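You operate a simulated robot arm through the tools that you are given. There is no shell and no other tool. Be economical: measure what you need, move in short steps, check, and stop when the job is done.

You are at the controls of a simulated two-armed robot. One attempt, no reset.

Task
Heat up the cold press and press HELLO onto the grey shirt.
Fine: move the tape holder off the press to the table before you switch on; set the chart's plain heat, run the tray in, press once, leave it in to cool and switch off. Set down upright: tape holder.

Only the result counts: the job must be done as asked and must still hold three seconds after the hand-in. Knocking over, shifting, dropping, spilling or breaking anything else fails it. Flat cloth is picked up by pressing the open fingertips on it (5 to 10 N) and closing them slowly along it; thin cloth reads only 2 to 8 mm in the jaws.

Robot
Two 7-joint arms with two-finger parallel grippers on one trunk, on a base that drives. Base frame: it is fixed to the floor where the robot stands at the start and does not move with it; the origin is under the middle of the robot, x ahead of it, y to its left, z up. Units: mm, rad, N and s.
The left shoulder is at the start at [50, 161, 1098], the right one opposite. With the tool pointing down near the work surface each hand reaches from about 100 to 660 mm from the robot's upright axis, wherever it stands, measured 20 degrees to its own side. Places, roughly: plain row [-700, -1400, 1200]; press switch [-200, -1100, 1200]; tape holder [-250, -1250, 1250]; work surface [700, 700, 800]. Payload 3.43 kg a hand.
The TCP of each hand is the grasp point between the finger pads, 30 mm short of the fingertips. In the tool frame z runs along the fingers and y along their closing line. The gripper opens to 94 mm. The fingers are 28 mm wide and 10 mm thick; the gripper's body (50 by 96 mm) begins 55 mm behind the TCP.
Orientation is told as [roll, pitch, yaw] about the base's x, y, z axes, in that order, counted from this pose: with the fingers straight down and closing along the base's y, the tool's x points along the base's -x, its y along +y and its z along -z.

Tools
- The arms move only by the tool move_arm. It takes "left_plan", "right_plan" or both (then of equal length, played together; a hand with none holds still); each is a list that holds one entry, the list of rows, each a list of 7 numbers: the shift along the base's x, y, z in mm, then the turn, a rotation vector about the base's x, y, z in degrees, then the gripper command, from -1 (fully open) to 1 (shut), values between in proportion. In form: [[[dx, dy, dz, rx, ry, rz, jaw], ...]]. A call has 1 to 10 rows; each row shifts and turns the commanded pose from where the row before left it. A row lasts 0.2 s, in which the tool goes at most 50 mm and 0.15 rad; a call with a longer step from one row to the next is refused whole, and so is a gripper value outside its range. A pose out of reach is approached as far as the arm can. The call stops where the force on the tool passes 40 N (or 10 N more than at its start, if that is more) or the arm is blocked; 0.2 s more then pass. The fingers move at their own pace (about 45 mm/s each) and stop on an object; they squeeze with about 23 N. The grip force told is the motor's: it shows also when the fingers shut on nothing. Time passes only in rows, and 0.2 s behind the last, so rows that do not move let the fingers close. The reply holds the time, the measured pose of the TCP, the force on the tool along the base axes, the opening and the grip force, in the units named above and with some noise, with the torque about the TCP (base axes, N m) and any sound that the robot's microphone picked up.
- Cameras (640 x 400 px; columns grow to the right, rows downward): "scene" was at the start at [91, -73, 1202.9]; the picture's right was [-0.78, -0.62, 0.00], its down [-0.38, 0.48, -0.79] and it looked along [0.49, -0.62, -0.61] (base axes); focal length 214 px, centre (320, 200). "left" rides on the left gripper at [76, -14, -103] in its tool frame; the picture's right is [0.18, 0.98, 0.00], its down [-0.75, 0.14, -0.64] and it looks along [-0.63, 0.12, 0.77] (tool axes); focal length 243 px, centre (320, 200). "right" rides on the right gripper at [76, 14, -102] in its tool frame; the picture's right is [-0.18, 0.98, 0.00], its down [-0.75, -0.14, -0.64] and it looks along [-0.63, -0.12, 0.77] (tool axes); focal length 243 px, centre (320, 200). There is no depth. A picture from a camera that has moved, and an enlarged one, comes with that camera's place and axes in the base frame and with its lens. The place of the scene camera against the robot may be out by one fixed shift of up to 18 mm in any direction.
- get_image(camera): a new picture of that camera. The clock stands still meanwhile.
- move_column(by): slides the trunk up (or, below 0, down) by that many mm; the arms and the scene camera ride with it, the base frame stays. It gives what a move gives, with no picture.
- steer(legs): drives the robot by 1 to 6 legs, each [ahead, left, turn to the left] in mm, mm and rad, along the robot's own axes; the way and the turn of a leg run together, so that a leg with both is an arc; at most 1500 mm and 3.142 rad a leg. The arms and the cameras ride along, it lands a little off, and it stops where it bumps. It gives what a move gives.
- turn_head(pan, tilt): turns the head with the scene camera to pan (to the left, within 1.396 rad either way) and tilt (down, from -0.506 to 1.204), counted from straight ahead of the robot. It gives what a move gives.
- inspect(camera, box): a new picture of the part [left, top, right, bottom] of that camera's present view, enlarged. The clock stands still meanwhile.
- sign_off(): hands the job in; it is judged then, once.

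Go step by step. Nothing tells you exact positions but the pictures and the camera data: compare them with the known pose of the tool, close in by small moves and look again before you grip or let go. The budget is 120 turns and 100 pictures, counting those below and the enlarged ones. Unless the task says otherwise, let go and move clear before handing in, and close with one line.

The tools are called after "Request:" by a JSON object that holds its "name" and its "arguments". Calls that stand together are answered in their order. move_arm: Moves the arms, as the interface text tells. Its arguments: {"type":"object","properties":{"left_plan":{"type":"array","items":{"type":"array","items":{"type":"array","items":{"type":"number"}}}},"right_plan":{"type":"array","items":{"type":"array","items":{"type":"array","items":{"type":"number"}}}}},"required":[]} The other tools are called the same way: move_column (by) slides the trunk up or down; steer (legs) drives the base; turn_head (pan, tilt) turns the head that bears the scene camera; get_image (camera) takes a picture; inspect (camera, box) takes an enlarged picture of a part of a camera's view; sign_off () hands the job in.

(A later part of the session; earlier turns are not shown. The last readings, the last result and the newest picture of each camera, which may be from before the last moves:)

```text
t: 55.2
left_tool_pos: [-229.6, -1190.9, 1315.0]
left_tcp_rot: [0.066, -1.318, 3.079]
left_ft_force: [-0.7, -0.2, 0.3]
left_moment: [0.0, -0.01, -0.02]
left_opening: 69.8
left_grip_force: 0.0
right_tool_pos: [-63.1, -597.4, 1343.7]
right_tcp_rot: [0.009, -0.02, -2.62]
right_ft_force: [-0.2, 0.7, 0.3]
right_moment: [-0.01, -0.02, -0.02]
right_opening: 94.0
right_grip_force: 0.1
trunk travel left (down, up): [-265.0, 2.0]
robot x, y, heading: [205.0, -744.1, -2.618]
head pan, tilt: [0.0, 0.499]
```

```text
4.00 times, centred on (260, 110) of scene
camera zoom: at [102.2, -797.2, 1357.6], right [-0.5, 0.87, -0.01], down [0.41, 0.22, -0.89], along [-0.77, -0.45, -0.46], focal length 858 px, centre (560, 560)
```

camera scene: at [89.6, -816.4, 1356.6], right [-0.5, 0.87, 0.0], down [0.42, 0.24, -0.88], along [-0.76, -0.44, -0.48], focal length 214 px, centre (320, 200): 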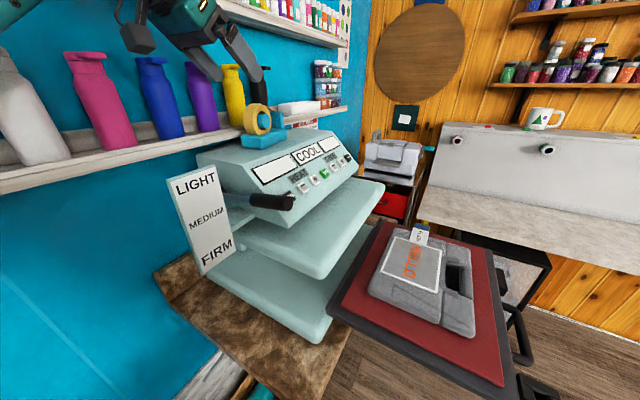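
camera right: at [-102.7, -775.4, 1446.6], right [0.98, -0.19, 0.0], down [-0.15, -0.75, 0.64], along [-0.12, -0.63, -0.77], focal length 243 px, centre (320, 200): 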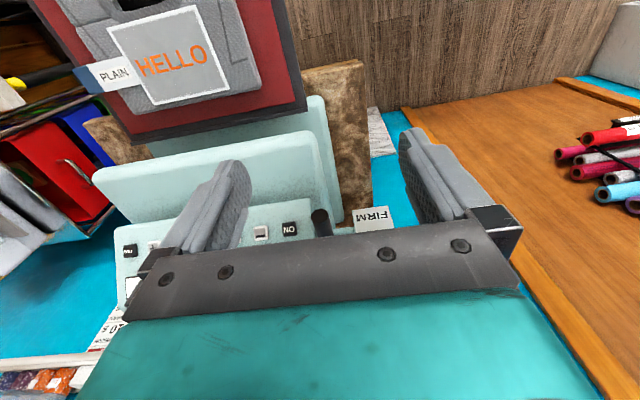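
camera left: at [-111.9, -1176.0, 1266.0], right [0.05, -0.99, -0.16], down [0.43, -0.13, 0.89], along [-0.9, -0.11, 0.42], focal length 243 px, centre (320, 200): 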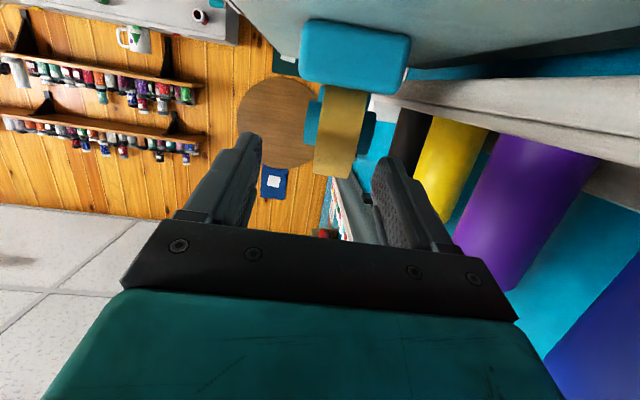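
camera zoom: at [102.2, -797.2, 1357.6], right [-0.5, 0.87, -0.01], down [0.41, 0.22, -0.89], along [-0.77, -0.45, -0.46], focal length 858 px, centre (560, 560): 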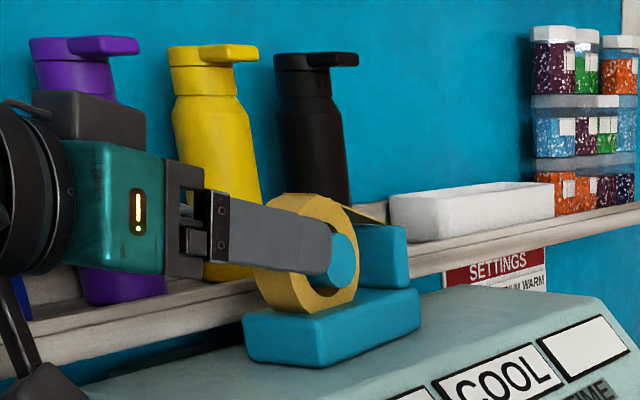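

The whole trunk shifted by about 20 mm during that move, so something on the left arm is pressing. I look before going on.

Request:
{"name": "get_image", "arguments": {"camera": "scene"}}

Request:
{"name": "get_image", "arguments": {"camera": "right"}}

```text
65 pictures are left
camera scene: at [102.2, -797.2, 1357.6], right [-0.5, 0.87, -0.01], down [0.41, 0.22, -0.89], along [-0.77, -0.45, -0.46], focal length 214 px, centre (320, 200)
```

scene: 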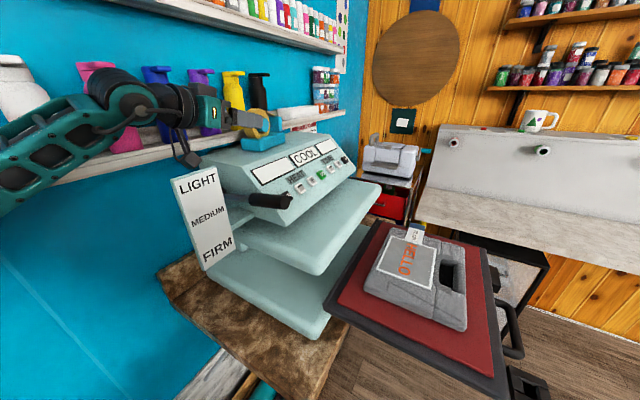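

```text
64 pictures are left
camera right: at [11.3, -570.0, 1445.0], right [0.33, -0.94, 0.01], down [-0.72, -0.24, 0.65], along [-0.61, -0.23, -0.76], focal length 243 px, centre (320, 200)
```

right: 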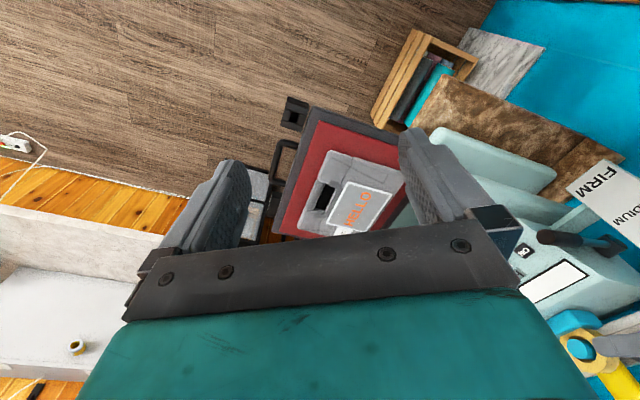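

The wrist camera under the hand is resting on the press housing/label edge. I lift straight up, reduce the tilt to 60°, and check the label is undisturbed.

Request:
{"name": "move_arm", "arguments": {"left_plan": [[[0, 0, 30, 0, 0, 0, -0.49], [0, 0, 40, 0, 0, 0, -0.49], [20, 0, 30, 0, -7.5, 0, -0.49], [20, 0, 0, 0, -7.5, 0, -0.49]]]}}

Request:
{"name": "get_image", "arguments": {"camera": "scene"}}

```text
t: 56.2
left_tool_pos: [-196.0, -1193.1, 1413.1]
left_tcp_rot: [0.022, -1.052, 3.119]
left_ft_force: [-0.4, -0.4, 0.5]
left_moment: [0.03, -0.03, -0.03]
left_opening: 70.1
left_grip_force: 0.0
right_tool_pos: [-70.8, -603.4, 1344.3]
right_tcp_rot: [0.009, -0.007, -2.621]
right_ft_force: [-0.3, -0.3, 0.5]
right_moment: [0.02, 0.0, 0.0]
right_opening: 93.9
right_grip_force: 0.0
trunk travel left (down, up): [-265.0, 2.0]
robot x, y, heading: [201.2, -748.0, -2.622]
head pan, tilt: [0.0, 0.499]
```

```text
63 pictures are left
camera scene: at [92.7, -804.8, 1358.7], right [-0.5, 0.87, -0.01], down [0.41, 0.23, -0.88], along [-0.76, -0.44, -0.47], focal length 214 px, centre (320, 200)
```

scene: 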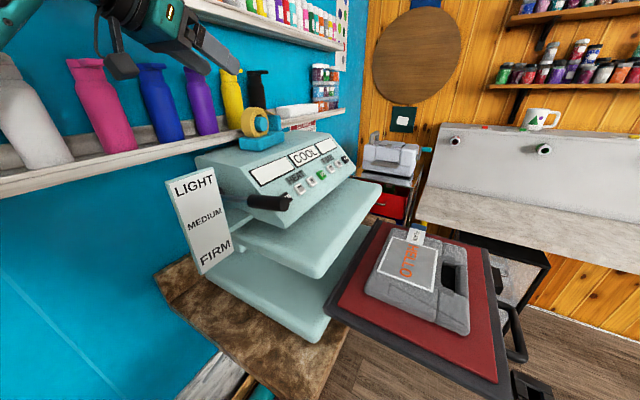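

The trunk is still a bit pushed aside, so the forearm or elbow may be touching the shelf area. I pull the left arm back and check.

Request:
{"name": "move_arm", "arguments": {"left_plan": [[[30, 30, 0, 0, 0, 0, -0.49], [30, 30, 0, 0, 0, 0, -0.49], [0, 0, 0, 0, 0, 0, -0.49]]]}}

Request:
{"name": "turn_head", "arguments": {"pan": 0.3, "tilt": 0.1}}

Request:
{"name": "get_image", "arguments": {"camera": "scene"}}

```text
t: 57.0
left_tool_pos: [-137.2, -1140.6, 1409.1]
left_tcp_rot: [0.013, -1.052, 3.132]
left_ft_force: [-1.2, 1.7, 0.7]
left_moment: [-0.02, -0.02, 0.13]
left_opening: 69.9
left_grip_force: 0.1
right_tool_pos: [-78.1, -612.2, 1343.5]
right_tcp_rot: [0.006, -0.001, -2.619]
right_ft_force: [-1.3, 1.1, -0.6]
right_moment: [-0.11, -0.09, 0.03]
right_opening: 94.4
right_grip_force: 0.0
trunk travel left (down, up): [-265.0, 2.0]
robot x, y, heading: [205.7, -746.6, -2.623]
head pan, tilt: [0.0, 0.499]
```

```text
t: 57.9
left_tool_pos: [-135.0, -1144.1, 1405.1]
left_tcp_rot: [-0.002, -1.05, 3.14]
left_ft_force: [0.3, 0.7, -0.1]
left_moment: [0.0, -0.01, 0.01]
left_opening: 70.0
left_grip_force: 0.1
right_tool_pos: [-74.1, -615.0, 1344.9]
right_tcp_rot: [-0.001, -0.002, -2.618]
right_ft_force: [-0.2, -0.7, -0.4]
right_moment: [0.01, -0.03, 0.01]
right_opening: 94.1
right_grip_force: 0.0
trunk travel left (down, up): [-265.0, 2.0]
robot x, y, heading: [205.3, -743.1, -2.616]
head pan, tilt: [0.3, 0.099]
```

```text
62 pictures are left
camera scene: at [105.9, -837.6, 1393.7], right [-0.73, 0.68, 0.0], down [0.07, 0.07, -0.99], along [-0.68, -0.73, -0.1], focal length 214 px, centre (320, 200)
```

scene: 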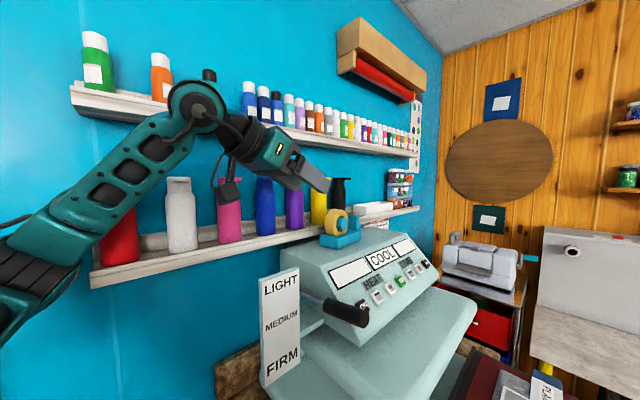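

Bottles and shelf look undisturbed; the left elbow/forearm comes too near the shelf from this side, so I'll use the right arm instead from a stand facing the press. First I tuck the left hand back.

Request:
{"name": "turn_head", "arguments": {"pan": 0.0, "tilt": 0.5}}

Request:
{"name": "move_arm", "arguments": {"left_plan": [[[17, 13, 0, 0, -7.5, 0, -1], [17, 13, 0, 0, -7.5, 0, -1], [17, 13, 0, 0, -7.5, 0, -1], [17, 13, 0, 0, -7.5, 0, -1], [17, 13, 0, 0, -7.5, 0, -1], [17, 13, 0, 0, -7.5, 0, -1], [17, 13, 0, 0, -7.5, 0, -1], [17, 13, 0, 0, -7.5, 0, -1], [15, 13, 0, 0, 0, 8, -1], [15, 13, 0, 0, 0, 8, -1]]]}}

Request:
{"name": "steer", "arguments": {"legs": [[76, -85, 0], [0, 0, 1.22]]}}

Request:
{"name": "get_image", "arguments": {"camera": "scene"}}

```text
t: 58.7
left_tool_pos: [-136.3, -1143.8, 1404.7]
left_tcp_rot: [0.0, -1.051, 3.143]
left_ft_force: [0.7, -0.1, 0.0]
left_moment: [0.01, -0.01, -0.02]
left_opening: 69.8
left_grip_force: 0.1
right_tool_pos: [-74.3, -614.6, 1344.7]
right_tcp_rot: [0.0, -0.003, -2.621]
right_ft_force: [0.2, 0.0, 0.2]
right_moment: [-0.03, -0.02, 0.01]
right_opening: 94.0
right_grip_force: 0.0
trunk travel left (down, up): [-265.0, 2.0]
robot x, y, heading: [203.0, -743.8, -2.621]
head pan, tilt: [0.0, 0.499]
```

```text
t: 60.9
left_tool_pos: [29.2, -1018.1, 1407.6]
left_tcp_rot: [0.0, -0.004, -2.86]
left_ft_force: [-0.4, -0.6, 0.4]
left_moment: [0.0, 0.01, -0.02]
left_opening: 94.0
left_grip_force: 0.1
right_tool_pos: [-73.5, -614.9, 1344.5]
right_tcp_rot: [0.001, -0.001, -2.619]
right_ft_force: [0.5, 0.4, -0.2]
right_moment: [-0.01, 0.0, 0.0]
right_opening: 93.9
right_grip_force: 0.1
trunk travel left (down, up): [-265.0, 2.0]
robot x, y, heading: [210.5, -744.4, -2.623]
head pan, tilt: [0.0, 0.499]
```

```text
t: 65.3
left_tool_pos: [289.1, -972.2, 1406.0]
left_tcp_rot: [0.0, -0.003, -1.655]
left_ft_force: [0.4, 0.4, 0.2]
left_moment: [-0.01, 0.01, 0.01]
left_opening: 94.0
left_grip_force: 0.0
right_tool_pos: [-124.3, -923.6, 1343.9]
right_tcp_rot: [0.001, -0.003, -1.413]
right_ft_force: [-0.1, -0.5, 0.3]
right_moment: [0.01, 0.03, 0.02]
right_opening: 94.2
right_grip_force: 0.1
trunk travel left (down, up): [-265.0, 2.0]
robot x, y, heading: [99.0, -707.5, -1.415]
head pan, tilt: [0.0, 0.499]
```

```text
61 pictures are left
camera scene: at [115.5, -842.7, 1356.7], right [-0.99, -0.16, 0.0], down [-0.07, 0.47, -0.88], along [0.14, -0.87, -0.48], focal length 214 px, centre (320, 200)
```

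scene: 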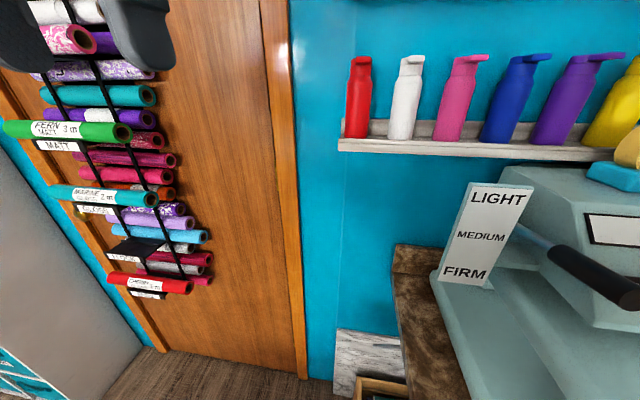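

Now the right arm: I turn it +81° (jaws along y, camera will be on top) while rising a little.

Request:
{"name": "move_arm", "arguments": {"right_plan": [[[0, -6, 6, 0, 0, 8.1, -1], [0, -6, 6, 0, 0, 8.1, -1], [0, -6, 6, 0, 0, 8.1, -1], [0, -6, 6, 0, 0, 8.1, -1], [0, -6, 6, 0, 0, 8.1, -1], [0, -6, 6, 0, 0, 8.1, -1], [0, -6, 6, 0, 0, 8.1, -1], [0, -6, 6, 0, 0, 8.1, -1], [0, -6, 6, 0, 0, 8.1, -1], [0, -6, 6, 0, 0, 8.1, -1]]]}}

Request:
{"name": "move_arm", "arguments": {"right_plan": [[[-5, -20, -5, 0, 7.5, 0, -0.87], [-5, -20, -5, 0, 7.5, 0, -0.87], [-5, -20, -5, 0, 7.5, 0, -0.87], [-10, -20, -5, 0, 7.5, 0, -0.87], [-10, -20, -5, 0, 7.5, 0, -0.87], [-10, -20, 0, 0, 7.5, 0, -0.87]]]}}

Request:
{"name": "get_image", "arguments": {"camera": "right"}}

```text
t: 67.5
left_tool_pos: [289.9, -972.7, 1406.7]
left_tcp_rot: [-0.001, -0.004, -1.657]
left_ft_force: [-1.1, -0.2, 0.5]
left_moment: [-0.01, -0.01, -0.01]
left_opening: 94.2
left_grip_force: 0.1
right_tool_pos: [-124.8, -985.2, 1405.2]
right_tcp_rot: [0.0, -0.001, 0.003]
right_ft_force: [0.3, -0.5, 0.5]
right_moment: [0.02, 0.01, -0.01]
right_opening: 93.9
right_grip_force: 0.1
trunk travel left (down, up): [-265.0, 2.0]
robot x, y, heading: [98.8, -707.4, -1.415]
head pan, tilt: [0.0, 0.499]
```

```text
t: 69.0
left_tool_pos: [288.8, -971.5, 1407.6]
left_tcp_rot: [0.0, -0.001, -1.656]
left_ft_force: [0.5, 0.4, 0.3]
left_moment: [0.03, 0.01, 0.0]
left_opening: 93.9
left_grip_force: 0.1
right_tool_pos: [-198.6, -1103.7, 1341.4]
right_tcp_rot: [-0.001, 0.788, 0.004]
right_ft_force: [-0.4, 0.6, 0.1]
right_moment: [0.01, -0.02, -0.01]
right_opening: 87.8
right_grip_force: 0.0
right hand out of reach, approached as far as the arm can: row 4, 5, 6
trunk travel left (down, up): [-265.0, 2.0]
robot x, y, heading: [98.5, -707.2, -1.416]
head pan, tilt: [0.0, 0.499]
```

```text
60 pictures are left
camera right: at [-179.3, -1089.1, 1468.3], right [0.13, 0.98, -0.13], down [0.99, -0.14, -0.08], along [-0.1, -0.12, -0.99], focal length 243 px, centre (320, 200)
```

right: 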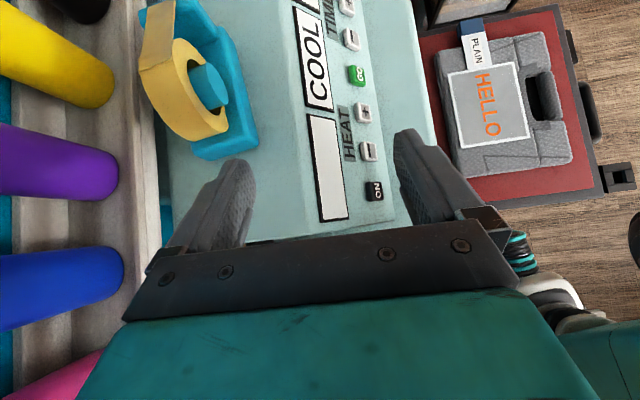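

This view from above is excellent: base left end at x≈−264, y −1170…−1235; roll centre ≈ (−307, −1203, 1284). The arm reported reach limits, so I test moving to the pre-grasp point.

Request:
{"name": "move_arm", "arguments": {"right_plan": [[[-13, -25, 0, 0, 0, 0, -0.87], [-13, -25, 0, 0, 0, 0, -0.87], [-13, -25, 0, 0, 0, 0, -0.87], [-12, -24, 0, 0, 0, 0, -0.87]]]}}

Request:
{"name": "get_image", "arguments": {"camera": "right"}}

```text
t: 70.0
left_tool_pos: [288.2, -972.4, 1407.3]
left_tcp_rot: [0.0, -0.002, -1.656]
left_ft_force: [-0.1, 0.0, -0.1]
left_moment: [-0.01, -0.01, 0.01]
left_opening: 93.9
left_grip_force: 0.1
right_tool_pos: [-248.9, -1200.0, 1342.3]
right_tcp_rot: [0.001, 0.786, 0.0]
right_ft_force: [0.4, -0.4, 0.1]
right_moment: [0.01, -0.01, -0.02]
right_opening: 87.8
right_grip_force: 0.0
trunk travel left (down, up): [-265.0, 2.0]
robot x, y, heading: [96.5, -707.6, -1.415]
head pan, tilt: [0.0, 0.499]
```

```text
59 pictures are left
camera right: at [-230.2, -1187.2, 1467.5], right [0.13, 0.98, -0.13], down [0.99, -0.14, -0.08], along [-0.1, -0.12, -0.99], focal length 243 px, centre (320, 200)
```

right: 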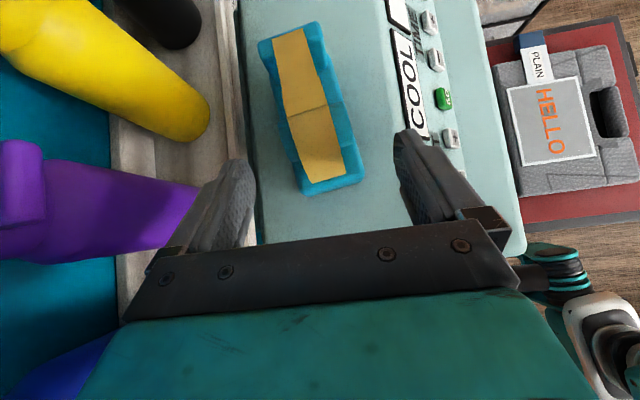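

Reached and aligned; roll is centred between the fingers at y≈−1202. I advance along the tool axis onto the roll.

Request:
{"name": "move_arm", "arguments": {"right_plan": [[[-18, -1, -18, 0, 0, 0, -0.7], [-18, -1, -18, 0, 0, 0, -0.7], [-18, -1, -18, 0, 0, 0, -0.7]]]}}

Request:
{"name": "get_image", "arguments": {"camera": "right"}}

Request:
{"name": "turn_head", "arguments": {"pan": -0.55, "tilt": 0.4}}

Request:
{"name": "get_image", "arguments": {"camera": "scene"}}

```text
t: 70.8
left_tool_pos: [288.0, -971.8, 1408.1]
left_tcp_rot: [0.002, -0.003, -1.656]
left_ft_force: [-0.3, -0.7, 0.1]
left_moment: [0.02, -0.02, 0.0]
left_opening: 94.0
left_grip_force: 0.1
right_tool_pos: [-302.4, -1205.6, 1286.6]
right_tcp_rot: [-0.001, 0.784, 0.002]
right_ft_force: [0.0, 0.5, 0.3]
right_moment: [0.02, 0.04, 0.0]
right_opening: 79.6
right_grip_force: 0.1
trunk travel left (down, up): [-265.0, 2.0]
robot x, y, heading: [98.0, -708.6, -1.415]
head pan, tilt: [0.0, 0.499]
```

```text
58 pictures are left
camera right: at [-284.0, -1191.5, 1412.8], right [0.13, 0.98, -0.13], down [0.99, -0.14, -0.08], along [-0.09, -0.12, -0.99], focal length 243 px, centre (320, 200)
```

right: 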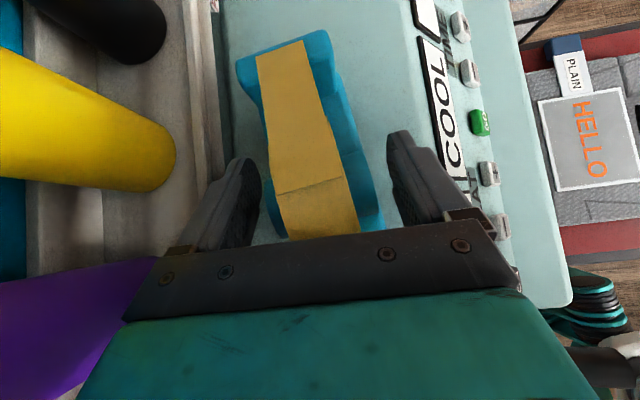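

```text
t: 71.7
left_tool_pos: [289.0, -971.5, 1407.7]
left_tcp_rot: [0.001, -0.004, -1.657]
left_ft_force: [-0.2, 0.1, -0.8]
left_moment: [0.02, 0.01, -0.03]
left_opening: 93.9
left_grip_force: 0.1
right_tool_pos: [-301.8, -1204.1, 1287.3]
right_tcp_rot: [-0.001, 0.783, -0.001]
right_ft_force: [0.5, 0.0, -0.1]
right_moment: [-0.04, 0.04, -0.04]
right_opening: 80.0
right_grip_force: 0.1
trunk travel left (down, up): [-265.0, 2.0]
robot x, y, heading: [96.1, -709.2, -1.412]
head pan, tilt: [-0.55, 0.4]
```

```text
57 pictures are left
camera scene: at [65.8, -838.4, 1365.8], right [-0.92, 0.38, 0.0], down [0.15, 0.36, -0.92], along [-0.35, -0.85, -0.39], focal length 214 px, centre (320, 200)
```

scene: 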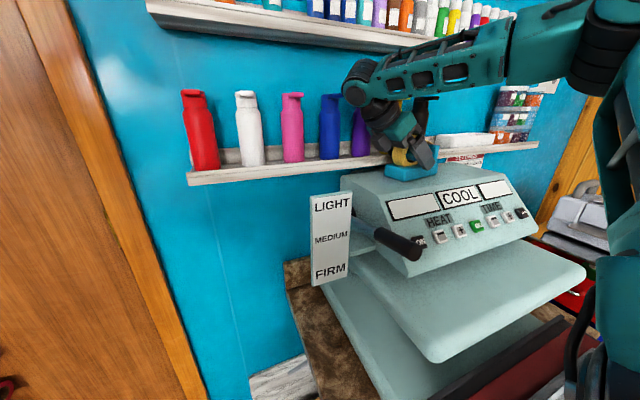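

The fingers straddle the roll cleanly, clear of the shelf. I close.

Request:
{"name": "move_arm", "arguments": {"right_plan": [[[0, 0, 0, 0, 0, 0, -0.2], [0, 0, 0, 0, 0, 0, 0.2], [0, 0, 0, 0, 0, 0, 0.5], [0, 0, 0, 0, 0, 0, 0.8], [0, 0, 0, 0, 0, 0, 1], [0, 0, 0, 0, 0, 0, 1]]]}}

Request:
{"name": "get_image", "arguments": {"camera": "right"}}

```text
t: 73.1
left_tool_pos: [288.7, -972.3, 1406.8]
left_tcp_rot: [0.0, -0.002, -1.656]
left_ft_force: [0.3, 0.4, 0.1]
left_moment: [0.0, 0.03, -0.01]
left_opening: 93.9
left_grip_force: 0.1
right_tool_pos: [-302.6, -1204.5, 1287.5]
right_tcp_rot: [0.0, 0.784, 0.001]
right_ft_force: [-0.7, 0.1, 1.2]
right_moment: [0.0, 0.05, 0.11]
right_opening: 62.1
right_grip_force: 22.7
trunk travel left (down, up): [-265.0, 2.0]
robot x, y, heading: [96.6, -709.1, -1.415]
head pan, tilt: [-0.55, 0.4]
```

```text
56 pictures are left
camera right: at [-283.1, -1191.0, 1413.5], right [0.13, 0.98, -0.13], down [0.99, -0.14, -0.08], along [-0.1, -0.12, -0.99], focal length 243 px, centre (320, 200)
```

right: 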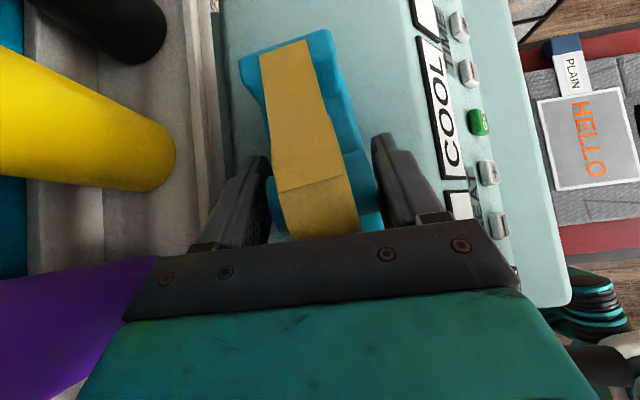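

Gripped on the hub ends (62 mm, 22.7 N). I lift slowly and check that it hangs upright.

Request:
{"name": "move_arm", "arguments": {"right_plan": [[[0, 0, 10, 0, 0, 0, 1], [0, 0, 15, 0, 0, 0, 1], [0, 0, 20, 0, 0, 0, 1], [0, 5, 20, 0, 0, 0, 1]]]}}

Request:
{"name": "get_image", "arguments": {"camera": "right"}}

Request:
{"name": "inspect", "arguments": {"camera": "scene", "box": [320, 80, 480, 180]}}

```text
t: 74.1
left_tool_pos: [288.4, -971.4, 1407.8]
left_tcp_rot: [0.0, -0.003, -1.655]
left_ft_force: [-0.3, 0.3, -0.2]
left_moment: [0.0, 0.01, 0.03]
left_opening: 94.0
left_grip_force: 0.0
right_tool_pos: [-300.8, -1198.7, 1353.4]
right_tcp_rot: [0.0, 0.785, 0.0]
right_ft_force: [0.0, 0.5, -3.3]
right_moment: [-0.02, -0.05, 0.01]
right_opening: 60.7
right_grip_force: 22.7
trunk travel left (down, up): [-265.0, 2.0]
robot x, y, heading: [98.1, -709.4, -1.413]
head pan, tilt: [-0.55, 0.4]
```

```text
55 pictures are left
camera right: at [-282.6, -1185.1, 1479.1], right [0.13, 0.98, -0.13], down [0.99, -0.14, -0.08], along [-0.09, -0.12, -0.99], focal length 243 px, centre (320, 200)
```

right: 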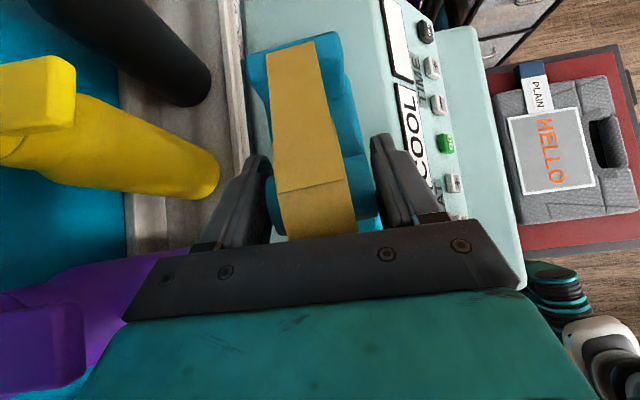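

```text
4.00 times, centred on (400, 130) of scene
camera zoom: at [65.7, -838.2, 1365.8], right [-0.92, 0.38, 0.0], down [0.15, 0.36, -0.92], along [-0.35, -0.85, -0.39], focal length 858 px, centre (0, 480)
```

zoom: 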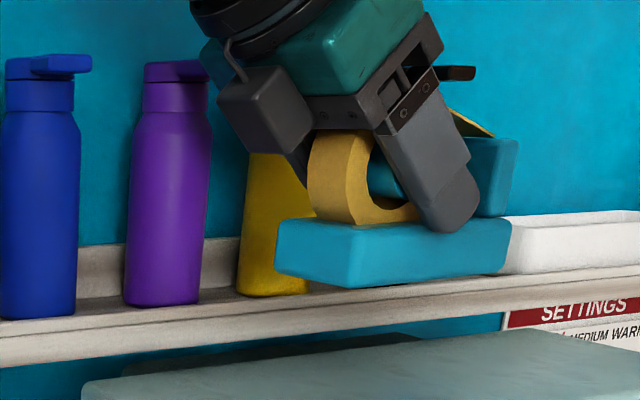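

It hangs upright and clear. I raise it a little more, back away from the press and then look toward the table.

Request:
{"name": "move_arm", "arguments": {"right_plan": [[[0, 10, 20, 0, 0, 0, 1], [0, 10, 20, 0, 0, 0, 1]]]}}

Request:
{"name": "steer", "arguments": {"legs": [[-420, 0, 0]]}}

Request:
{"name": "turn_head", "arguments": {"pan": 0.0, "tilt": 0.45}}

Request:
{"name": "steer", "arguments": {"legs": [[0, 0, 1.2]]}}

Request:
{"name": "get_image", "arguments": {"camera": "scene"}}

```text
t: 74.7
left_tool_pos: [288.5, -971.9, 1406.7]
left_tcp_rot: [0.0, -0.003, -1.657]
left_ft_force: [0.0, -0.1, -0.4]
left_moment: [0.01, 0.0, 0.0]
left_opening: 93.9
left_grip_force: 0.0
right_tool_pos: [-301.8, -1177.1, 1392.6]
right_tcp_rot: [0.0, 0.784, 0.001]
right_ft_force: [-0.4, 0.1, -3.0]
right_moment: [-0.01, -0.04, 0.01]
right_opening: 60.5
right_grip_force: 22.1
trunk travel left (down, up): [-265.0, 2.0]
robot x, y, heading: [94.8, -705.1, -1.414]
head pan, tilt: [-0.55, 0.4]
```

```text
t: 77.3
left_tool_pos: [224.2, -565.7, 1407.2]
left_tcp_rot: [0.001, -0.004, -1.652]
left_ft_force: [0.0, -0.2, 0.1]
left_moment: [-0.02, 0.0, -0.03]
left_opening: 94.3
left_grip_force: 0.0
right_tool_pos: [-365.2, -774.6, 1392.3]
right_tcp_rot: [0.0, 0.783, 0.006]
right_ft_force: [1.0, -0.1, -4.1]
right_moment: [0.0, -0.03, 0.01]
right_opening: 60.5
right_grip_force: 23.0
trunk travel left (down, up): [-265.0, 2.0]
robot x, y, heading: [32.3, -302.1, -1.413]
head pan, tilt: [-0.55, 0.4]
```

```text
t: 78.2
left_tool_pos: [225.3, -567.4, 1407.3]
left_tcp_rot: [-0.002, -0.005, -1.653]
left_ft_force: [-0.2, 0.3, 0.4]
left_moment: [0.02, 0.04, -0.03]
left_opening: 94.0
left_grip_force: 0.0
right_tool_pos: [-365.1, -774.0, 1392.4]
right_tcp_rot: [0.001, 0.784, 0.004]
right_ft_force: [-0.6, 0.4, -3.0]
right_moment: [0.01, -0.01, 0.01]
right_opening: 60.4
right_grip_force: 22.6
trunk travel left (down, up): [-265.0, 2.0]
robot x, y, heading: [34.0, -303.9, -1.408]
head pan, tilt: [0.0, 0.45]
```

```text
t: 81.6
left_tool_pos: [349.7, -221.8, 1406.7]
left_tcp_rot: [-0.001, -0.003, -0.456]
left_ft_force: [-0.3, 0.5, 0.0]
left_moment: [0.04, -0.01, 0.0]
left_opening: 93.8
left_grip_force: 0.1
right_tool_pos: [325.2, -846.3, 1394.1]
right_tcp_rot: [0.001, 0.784, 1.203]
right_ft_force: [-0.3, -0.4, -3.4]
right_moment: [0.05, -0.02, -0.01]
right_opening: 60.0
right_grip_force: 22.5
trunk travel left (down, up): [-265.0, 2.0]
robot x, y, heading: [34.2, -305.0, -0.215]
head pan, tilt: [0.0, 0.45]
```

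```text
53 pictures are left
camera scene: at [159.6, -336.7, 1361.1], right [-0.21, -0.98, 0.0], down [-0.43, 0.09, -0.9], along [0.88, -0.19, -0.44], focal length 214 px, centre (320, 200)
```

scene: 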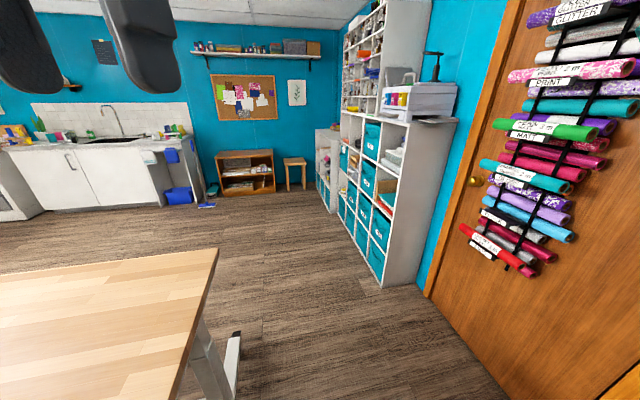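

Simply turning further left to face +y puts the held item over the near corner of the wooden table. I do that.

Request:
{"name": "steer", "arguments": {"legs": [[0, 0, 1.786]]}}

Request:
{"name": "turn_head", "arguments": {"pan": -0.6, "tilt": 0.6}}

Request:
{"name": "get_image", "arguments": {"camera": "scene"}}

Request:
{"name": "get_image", "arguments": {"camera": "right"}}

```text
t: 86.2
left_tool_pos: [-97.4, -4.2, 1407.3]
left_tcp_rot: [0.001, -0.004, 1.265]
left_ft_force: [0.2, -1.2, -0.7]
left_moment: [-0.02, 0.0, 0.02]
left_opening: 94.1
left_grip_force: 0.0
right_tool_pos: [526.1, 66.8, 1393.7]
right_tcp_rot: [0.002, 0.785, 2.924]
right_ft_force: [-0.4, -0.9, -3.6]
right_moment: [-0.01, 0.09, -0.02]
right_opening: 59.9
right_grip_force: 22.9
trunk travel left (down, up): [-265.0, 2.0]
robot x, y, heading: [36.3, -303.0, 1.511]
head pan, tilt: [0.0, 0.45]
```

```text
t: 87.2
left_tool_pos: [-96.1, -3.9, 1407.8]
left_tcp_rot: [0.001, -0.002, 1.264]
left_ft_force: [0.1, -0.4, 0.3]
left_moment: [0.03, 0.0, 0.02]
left_opening: 94.0
left_grip_force: 0.0
right_tool_pos: [526.6, 66.7, 1393.0]
right_tcp_rot: [0.001, 0.784, 2.923]
right_ft_force: [0.3, -0.5, -2.1]
right_moment: [0.01, 0.03, 0.0]
right_opening: 59.9
right_grip_force: 22.8
trunk travel left (down, up): [-265.0, 2.0]
robot x, y, heading: [33.7, -303.5, 1.508]
head pan, tilt: [-0.6, 0.6]
```

```text
52 pictures are left
camera scene: at [87.7, -198.7, 1347.6], right [0.79, -0.62, 0.0], down [-0.35, -0.45, -0.82], along [0.51, 0.65, -0.57], focal length 214 px, centre (320, 200)
```

scene: 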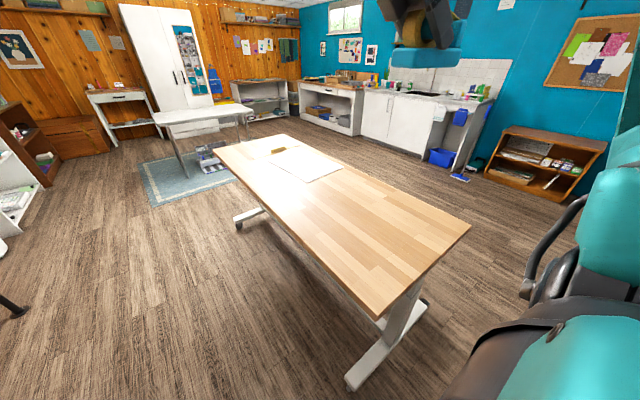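

```text
51 pictures are left
camera right: at [505.1, 57.0, 1518.9], right [-0.34, -0.93, -0.13], down [-0.93, 0.35, -0.08], along [0.12, 0.09, -0.99], focal length 243 px, centre (320, 200)
```

right: 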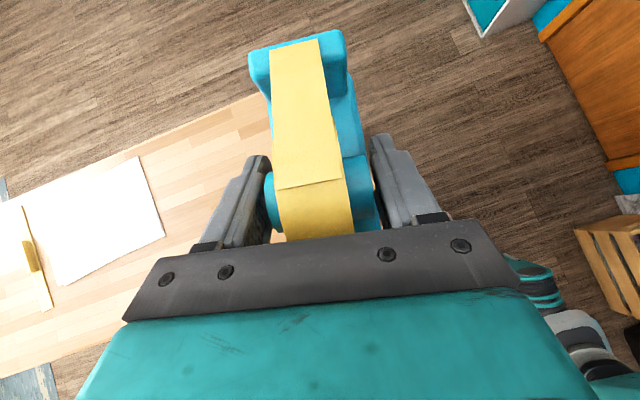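

The table top is clear here (x 380–900, y −72…1370). I move 60 mm further in, lower the trunk, and check.

Request:
{"name": "steer", "arguments": {"legs": [[60, 0, 0]]}}

Request:
{"name": "move_column", "arguments": {"by": -200}}

Request:
{"name": "move_arm", "arguments": {"right_plan": [[[0, 0, -30, 0, 0, 0, 1], [0, 0, -30, 0, 0, 0, 1], [0, 0, -30, 0, 0, 0, 1], [0, 0, -30, 0, 0, 0, 1], [0, 0, -30, 0, 0, 0, 1]]]}}

Request:
{"name": "get_image", "arguments": {"camera": "right"}}

Request:
{"name": "get_image", "arguments": {"camera": "scene"}}

```text
t: 88.2
left_tool_pos: [-93.1, 56.5, 1406.1]
left_tcp_rot: [-0.001, -0.002, 1.265]
left_ft_force: [-0.5, 0.5, -0.2]
left_moment: [-0.04, -0.01, -0.03]
left_opening: 94.0
left_grip_force: 0.0
right_tool_pos: [529.3, 128.2, 1392.9]
right_tcp_rot: [0.003, 0.784, 2.926]
right_ft_force: [-0.9, 1.3, -3.3]
right_moment: [-0.02, 0.0, -0.04]
right_opening: 59.6
right_grip_force: 22.8
trunk travel left (down, up): [-265.0, 2.0]
robot x, y, heading: [38.4, -240.9, 1.51]
head pan, tilt: [-0.6, 0.6]
```

```text
t: 90.3
left_tool_pos: [-91.9, 55.9, 1207.4]
left_tcp_rot: [-0.001, -0.004, 1.266]
left_ft_force: [0.2, 0.0, 0.3]
left_moment: [0.01, 0.03, 0.0]
left_opening: 94.0
left_grip_force: 0.1
right_tool_pos: [529.5, 127.4, 1194.5]
right_tcp_rot: [0.002, 0.783, 2.924]
right_ft_force: [-0.1, -0.1, -3.2]
right_moment: [-0.02, 0.05, 0.02]
right_opening: 59.8
right_grip_force: 23.2
trunk travel left (down, up): [-65.0, 202.0]
robot x, y, heading: [38.6, -243.4, 1.509]
head pan, tilt: [-0.6, 0.6]
```

```text
t: 91.5
left_tool_pos: [-91.4, 55.8, 1206.5]
left_tcp_rot: [0.0, -0.004, 1.266]
left_ft_force: [-0.5, -0.3, 0.3]
left_moment: [0.03, -0.01, -0.01]
left_opening: 94.0
left_grip_force: 0.1
right_tool_pos: [533.3, 127.5, 1042.3]
right_tcp_rot: [0.0, 0.787, 2.923]
right_ft_force: [-0.1, -0.3, -2.7]
right_moment: [0.0, 0.05, -0.02]
right_opening: 59.6
right_grip_force: 23.2
trunk travel left (down, up): [-65.0, 202.0]
robot x, y, heading: [38.7, -241.4, 1.513]
head pan, tilt: [-0.6, 0.6]
```

```text
50 pictures are left
camera right: at [512.1, 116.4, 1167.6], right [-0.34, -0.93, -0.13], down [-0.93, 0.35, -0.08], along [0.12, 0.09, -0.99], focal length 243 px, centre (320, 200)
```

right: 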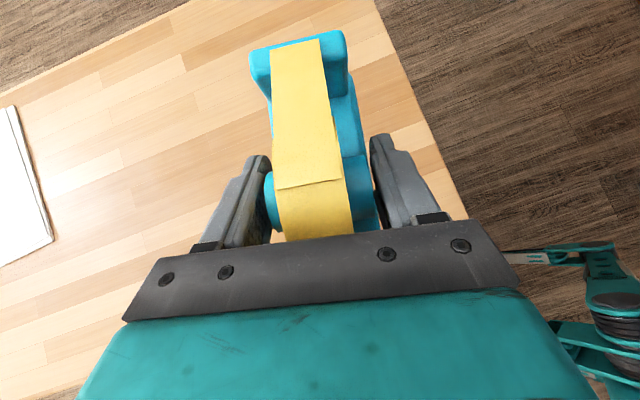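

```text
49 pictures are left
camera scene: at [91.7, -138.5, 1147.5], right [0.79, -0.62, 0.0], down [-0.35, -0.45, -0.82], along [0.51, 0.65, -0.57], focal length 214 px, centre (320, 200)
```

scene: 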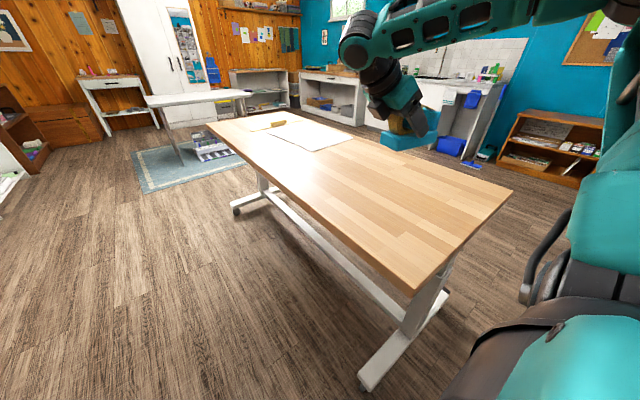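

Good clearance from the table edge. I lower further and check the gap.

Request:
{"name": "move_column", "arguments": {"by": -63}}

Request:
{"name": "move_arm", "arguments": {"right_plan": [[[0, 0, -30, 0, 0, 0, 1], [0, 0, -30, 0, 0, 0, 1], [0, 0, -20, 0, 0, 0, 1], [0, 0, -20, 0, 0, 0, 1]]]}}

Request:
{"name": "get_image", "arguments": {"camera": "scene"}}

```text
t: 92.5
left_tool_pos: [-91.3, 55.3, 1144.9]
left_tcp_rot: [0.001, -0.004, 1.265]
left_ft_force: [-0.3, 0.9, 0.3]
left_moment: [-0.03, 0.0, 0.0]
left_opening: 93.9
left_grip_force: 0.0
right_tool_pos: [532.2, 126.8, 977.9]
right_tcp_rot: [0.0, 0.785, 2.923]
right_ft_force: [-0.4, -0.2, -2.6]
right_moment: [0.0, 0.06, -0.03]
right_opening: 59.8
right_grip_force: 23.4
trunk travel left (down, up): [-2.0, 265.0]
robot x, y, heading: [37.1, -241.1, 1.511]
head pan, tilt: [-0.6, 0.6]
```

```text
t: 93.5
left_tool_pos: [-91.7, 55.9, 1144.4]
left_tcp_rot: [0.001, -0.003, 1.266]
left_ft_force: [-0.2, 0.4, -0.2]
left_moment: [0.01, 0.03, -0.02]
left_opening: 94.1
left_grip_force: 0.1
right_tool_pos: [532.7, 124.4, 878.2]
right_tcp_rot: [0.001, 0.784, 2.925]
right_ft_force: [-0.6, 0.2, -3.2]
right_moment: [-0.01, 0.04, 0.0]
right_opening: 59.6
right_grip_force: 22.9
trunk travel left (down, up): [-2.0, 265.0]
robot x, y, heading: [36.0, -241.5, 1.509]
head pan, tilt: [-0.6, 0.6]
```

```text
48 pictures are left
camera scene: at [91.5, -138.6, 1084.6], right [0.79, -0.62, 0.0], down [-0.35, -0.45, -0.82], along [0.51, 0.65, -0.57], focal length 214 px, centre (320, 200)
```

scene: 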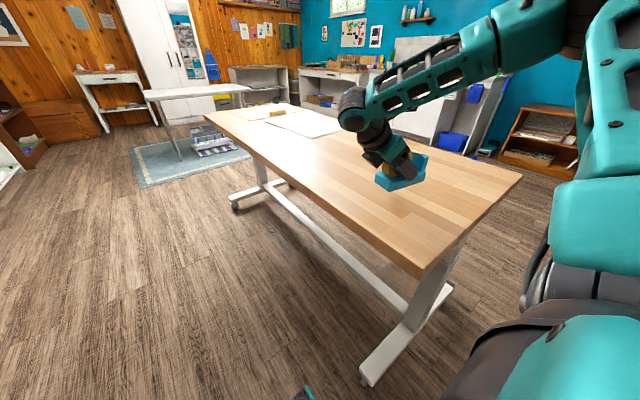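

Request:
{"name": "move_arm", "arguments": {"right_plan": [[[0, 0, -10, 0, 0, 0, 1], [0, 0, -8, 0, 0, 0, 1], [0, 0, -6, 0, 0, 0, 1], [0, 0, -5, 0, 0, 0, 1], [0, 0, -5, 0, 0, 0, 1], [0, 0, 0, 0, 0, 0, 1]]]}}

Request:
{"name": "inspect", "arguments": {"camera": "scene", "box": [320, 100, 480, 220]}}

```text
t: 94.9
left_tool_pos: [-92.4, 54.4, 1144.7]
left_tcp_rot: [0.001, -0.003, 1.268]
left_ft_force: [0.0, 0.7, 0.6]
left_moment: [-0.01, 0.05, 0.0]
left_opening: 93.8
left_grip_force: 0.0
right_tool_pos: [533.2, 127.3, 845.6]
right_tcp_rot: [0.002, 0.783, 2.925]
right_ft_force: [-0.7, 0.4, -3.3]
right_moment: [0.03, 0.06, 0.04]
right_opening: 59.9
right_grip_force: 23.1
trunk travel left (down, up): [-2.0, 265.0]
robot x, y, heading: [37.3, -247.2, 1.511]
head pan, tilt: [-0.6, 0.6]
```

```text
3.33 times, centred on (400, 160) of scene
camera zoom: at [91.5, -138.6, 1084.6], right [0.79, -0.62, 0.0], down [-0.35, -0.45, -0.82], along [0.51, 0.65, -0.57], focal length 715 px, centre (53, 333)
```

zoom: 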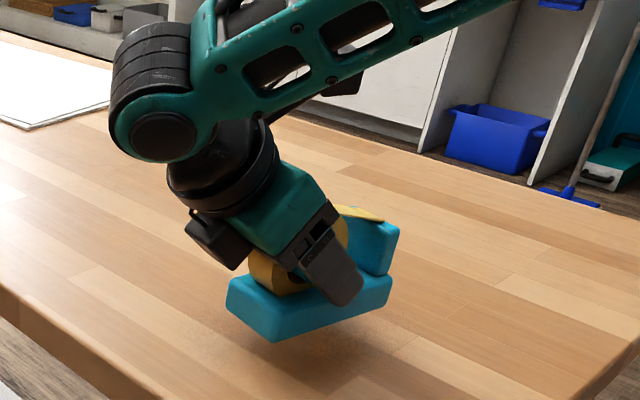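

Request:
{"name": "move_arm", "arguments": {"right_plan": [[[0, 0, -4, 0, 0, 0, 1], [0, 0, -4, 0, 0, 0, 1], [0, 0, -4, 0, 0, 0, 1], [0, 0, 0, 0, 0, 0, 1]]]}}

Request:
{"name": "inspect", "arguments": {"camera": "scene", "box": [360, 140, 440, 200]}}

```text
t: 95.9
left_tool_pos: [-92.0, 55.9, 1143.4]
left_tcp_rot: [0.001, -0.006, 1.266]
left_ft_force: [0.5, 0.1, 0.1]
left_moment: [-0.03, -0.01, -0.01]
left_opening: 94.0
left_grip_force: 0.0
right_tool_pos: [532.9, 127.5, 832.1]
right_tcp_rot: [0.001, 0.783, 2.926]
right_ft_force: [0.1, -0.9, -3.3]
right_moment: [0.04, 0.06, 0.03]
right_opening: 59.8
right_grip_force: 23.3
trunk travel left (down, up): [-2.0, 265.0]
robot x, y, heading: [36.5, -247.1, 1.512]
head pan, tilt: [-0.6, 0.6]
```

```text
6.67 times, centred on (400, 170) of scene
camera zoom: at [91.5, -138.6, 1084.6], right [0.79, -0.62, 0.0], down [-0.35, -0.45, -0.82], along [0.51, 0.65, -0.57], focal length 1430 px, centre (-213, 400)
```

zoom: 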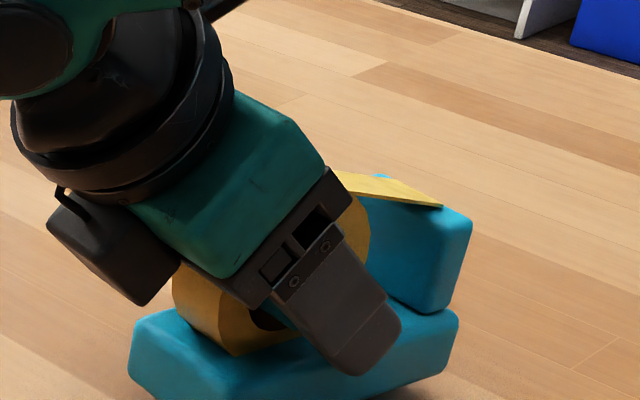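

Request:
{"name": "move_arm", "arguments": {"right_plan": [[[0, 0, -4, 0, 0, 0, 1], [0, 0, -3, 0, 0, 0, 1], [0, 0, -3, 0, 0, 0, 1], [0, 0, 0, 0, 0, 0, 1]]]}}

Request:
{"name": "move_arm", "arguments": {"right_plan": [[[0, 0, -3, 0, 0, 0, 1], [0, 0, -3, 0, 0, 0, 1], [0, 0, 0, 0, 0, 0, 1]]]}}

```text
t: 96.9
left_tool_pos: [-91.8, 55.1, 1144.6]
left_tcp_rot: [0.001, -0.004, 1.265]
left_ft_force: [-0.2, -1.3, 0.5]
left_moment: [0.01, 0.01, 0.02]
left_opening: 93.8
left_grip_force: 0.0
right_tool_pos: [533.0, 125.9, 824.1]
right_tcp_rot: [0.001, 0.785, 2.925]
right_ft_force: [-0.7, 0.1, -3.3]
right_moment: [0.05, 0.06, -0.01]
right_opening: 59.7
right_grip_force: 23.3
trunk travel left (down, up): [-2.0, 265.0]
robot x, y, heading: [30.8, -246.5, 1.511]
head pan, tilt: [-0.6, 0.6]
```

```text
t: 97.7
left_tool_pos: [-93.4, 54.5, 1144.9]
left_tcp_rot: [-0.002, -0.004, 1.266]
left_ft_force: [-0.8, 0.2, 0.8]
left_moment: [0.0, 0.04, -0.03]
left_opening: 94.1
left_grip_force: 0.0
right_tool_pos: [533.4, 125.7, 820.0]
right_tcp_rot: [-0.004, 0.789, 2.922]
right_ft_force: [3.0, 0.9, 17.6]
right_moment: [-0.07, -0.33, 0.38]
right_opening: 60.0
right_grip_force: 23.1
trunk travel left (down, up): [-2.0, 265.0]
robot x, y, heading: [39.9, -248.5, 1.514]
head pan, tilt: [-0.6, 0.6]
```

The base touches the table (force turned to +17 N). I ease off slightly and open, then look.

Request:
{"name": "move_arm", "arguments": {"right_plan": [[[0, 0, 1.5, 0, 0, 0, 1], [0, 0, 0, 0, 0, 0, 0.0], [0, 0, 0, 0, 0, 0, -0.4], [0, 0, 0, 0, 0, 0, -0.8], [0, 0, 0, 0, 0, 0, -0.8]]]}}

Request:
{"name": "get_image", "arguments": {"camera": "right"}}

Request:
{"name": "inspect", "arguments": {"camera": "scene", "box": [340, 110, 460, 210]}}

```text
t: 98.9
left_tool_pos: [-92.7, 55.9, 1144.5]
left_tcp_rot: [-0.001, -0.003, 1.266]
left_ft_force: [0.0, 0.9, 0.6]
left_moment: [-0.02, 0.0, -0.01]
left_opening: 94.0
left_grip_force: 0.0
right_tool_pos: [531.2, 125.3, 818.9]
right_tcp_rot: [0.002, 0.784, 2.926]
right_ft_force: [0.2, 1.2, 0.0]
right_moment: [-0.02, -0.03, -0.02]
right_opening: 84.7
right_grip_force: 0.0
trunk travel left (down, up): [-2.0, 265.0]
robot x, y, heading: [40.5, -243.4, 1.502]
head pan, tilt: [-0.6, 0.6]
```

```text
45 pictures are left
camera right: at [511.7, 115.3, 944.3], right [-0.34, -0.93, -0.13], down [-0.93, 0.35, -0.08], along [0.12, 0.09, -0.99], focal length 243 px, centre (320, 200)
```

right: 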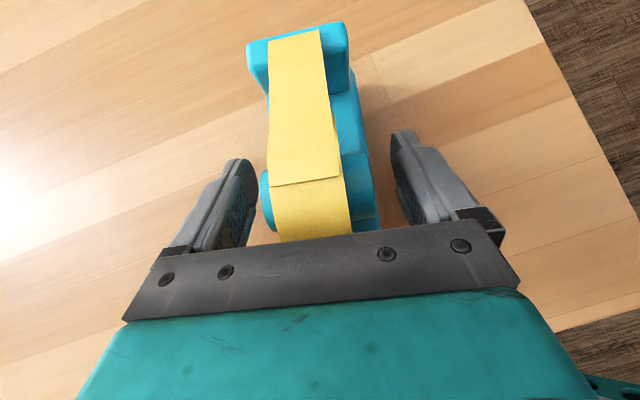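

```text
4.00 times, centred on (400, 160) of scene
camera zoom: at [91.2, -138.8, 1084.6], right [0.79, -0.62, 0.0], down [-0.35, -0.45, -0.83], along [0.51, 0.65, -0.56], focal length 858 px, centre (0, 360)
```

zoom: 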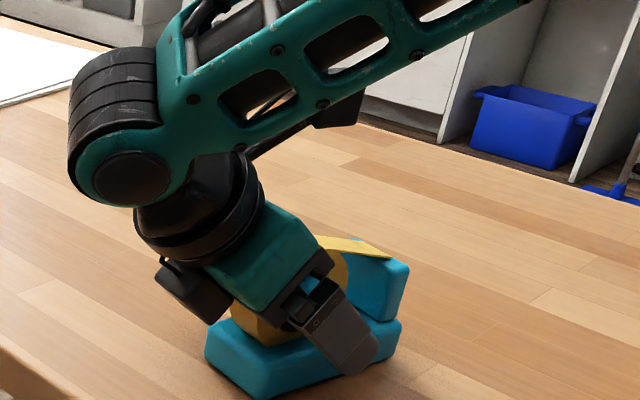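

It stands flat on the table. I retract along the tool axis and then rise.

Request:
{"name": "move_arm", "arguments": {"right_plan": [[[-10, 2, 10, 0, 0, 0, -0.8], [-17, 3.7, 17, 0, 0, 0, -0.8], [-21, 4.6, 21, 0, 0, 0, -0.8], [-21, 4.6, 21, 0, 0, 0, -0.8], [-10, 2, 40, 0, 0, 0, -0.8], [0, 0, 45, 0, 0, 0, -0.8], [0, 0, 45, 0, 0, 0, -0.8], [0, 0, 45, 0, 0, 0, -0.8]]]}}

Request:
{"name": "inspect", "arguments": {"camera": "scene", "box": [320, 100, 480, 220]}}

```text
t: 100.7
left_tool_pos: [-92.5, 55.0, 1143.7]
left_tcp_rot: [0.0, -0.003, 1.265]
left_ft_force: [-0.2, -0.3, -0.9]
left_moment: [0.02, 0.01, 0.03]
left_opening: 94.1
left_grip_force: 0.1
right_tool_pos: [451.5, 145.4, 1064.0]
right_tcp_rot: [0.002, 0.784, 2.924]
right_ft_force: [-0.1, -0.4, 0.2]
right_moment: [0.01, -0.03, -0.04]
right_opening: 84.4
right_grip_force: 0.0
trunk travel left (down, up): [-2.0, 265.0]
robot x, y, heading: [37.2, -244.5, 1.506]
head pan, tilt: [-0.6, 0.6]
```

```text
3.33 times, centred on (400, 160) of scene
camera zoom: at [91.1, -138.9, 1084.6], right [0.79, -0.62, 0.0], down [-0.35, -0.45, -0.83], along [0.51, 0.65, -0.56], focal length 715 px, centre (53, 333)
```

zoom: 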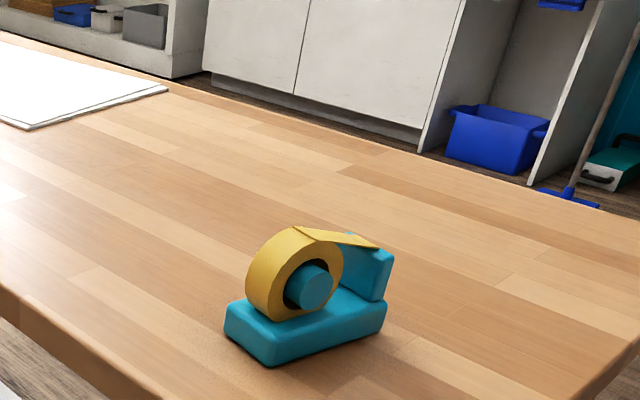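

The tape holder is upright on the table. Now I return the right hand to its neutral pose and close it for button pressing.

Request:
{"name": "move_arm", "arguments": {"right_plan": [[[-12, -20, 5, 1.62, 7.32, 0, 0], [-12, -20, 5, 1.62, 7.32, 0, 0.5], [-12, -20, 5, 1.62, 7.32, 0, 1], [-12, -20, 5, 1.62, 7.32, 0, 1], [-12, -20, 5, 1.62, 7.32, 0, 1], [-12, -20, 5, 1.62, 7.32, 0, 1], [-15, -23, 5, 0, 0, -8.1, 1], [-15, -23, 5, 0, 0, -8.1, 1], [-15, -23, 5, 0, 0, -8.1, 1], [-15, -23, 5, 0, 0, -8.1, 1]]]}}

Request:
{"name": "move_arm", "arguments": {"right_plan": [[[0, 0, 5, 0, 0, -8.1, 1], [0, 0, 5, 0, 0, -8.1, 1], [0, 0, 5, 0, 0, -8.1, 1], [0, 0, 5, 0, 0, -8.1, 1], [0, 0, 5, 0, 0, -8.1, 1], [0, 0, 5, 0, 0, -8.1, 1]]]}}

Request:
{"name": "move_column", "arguments": {"by": 200}}

```text
t: 102.9
left_tool_pos: [-93.1, 55.2, 1144.7]
left_tcp_rot: [0.0, -0.003, 1.266]
left_ft_force: [0.2, 0.7, 0.5]
left_moment: [-0.01, 0.03, -0.01]
left_opening: 93.9
left_grip_force: 0.2
right_tool_pos: [323.0, -69.1, 1115.0]
right_tcp_rot: [0.002, 0.0, 2.357]
right_ft_force: [0.1, 0.1, -0.3]
right_moment: [-0.03, -0.01, 0.01]
right_opening: 0.1
right_grip_force: 22.4
trunk travel left (down, up): [-2.0, 265.0]
robot x, y, heading: [37.2, -240.9, 1.509]
head pan, tilt: [-0.6, 0.6]
```

```text
t: 104.3
left_tool_pos: [-92.1, 55.1, 1143.6]
left_tcp_rot: [0.001, -0.005, 1.265]
left_ft_force: [-0.7, 0.3, 0.3]
left_moment: [0.02, 0.0, 0.0]
left_opening: 93.8
left_grip_force: 0.0
right_tool_pos: [322.7, -69.3, 1143.5]
right_tcp_rot: [-0.001, -0.001, 1.509]
right_ft_force: [-0.1, 0.0, 0.3]
right_moment: [-0.02, -0.01, 0.0]
right_opening: 0.0
right_grip_force: 23.3
trunk travel left (down, up): [-2.0, 265.0]
robot x, y, heading: [35.1, -246.3, 1.513]
head pan, tilt: [-0.6, 0.6]
```

```text
t: 106.5
left_tool_pos: [-93.1, 55.4, 1344.2]
left_tcp_rot: [0.001, -0.003, 1.266]
left_ft_force: [-0.7, -0.2, -0.1]
left_moment: [0.0, 0.02, 0.01]
left_opening: 93.9
left_grip_force: 0.0
right_tool_pos: [321.2, -68.3, 1342.3]
right_tcp_rot: [0.001, 0.0, 1.509]
right_ft_force: [-0.2, 0.4, -0.3]
right_moment: [0.02, 0.03, 0.05]
right_opening: 0.0
right_grip_force: 23.1
trunk travel left (down, up): [-202.0, 65.0]
robot x, y, heading: [35.1, -242.4, 1.506]
head pan, tilt: [-0.6, 0.6]
```

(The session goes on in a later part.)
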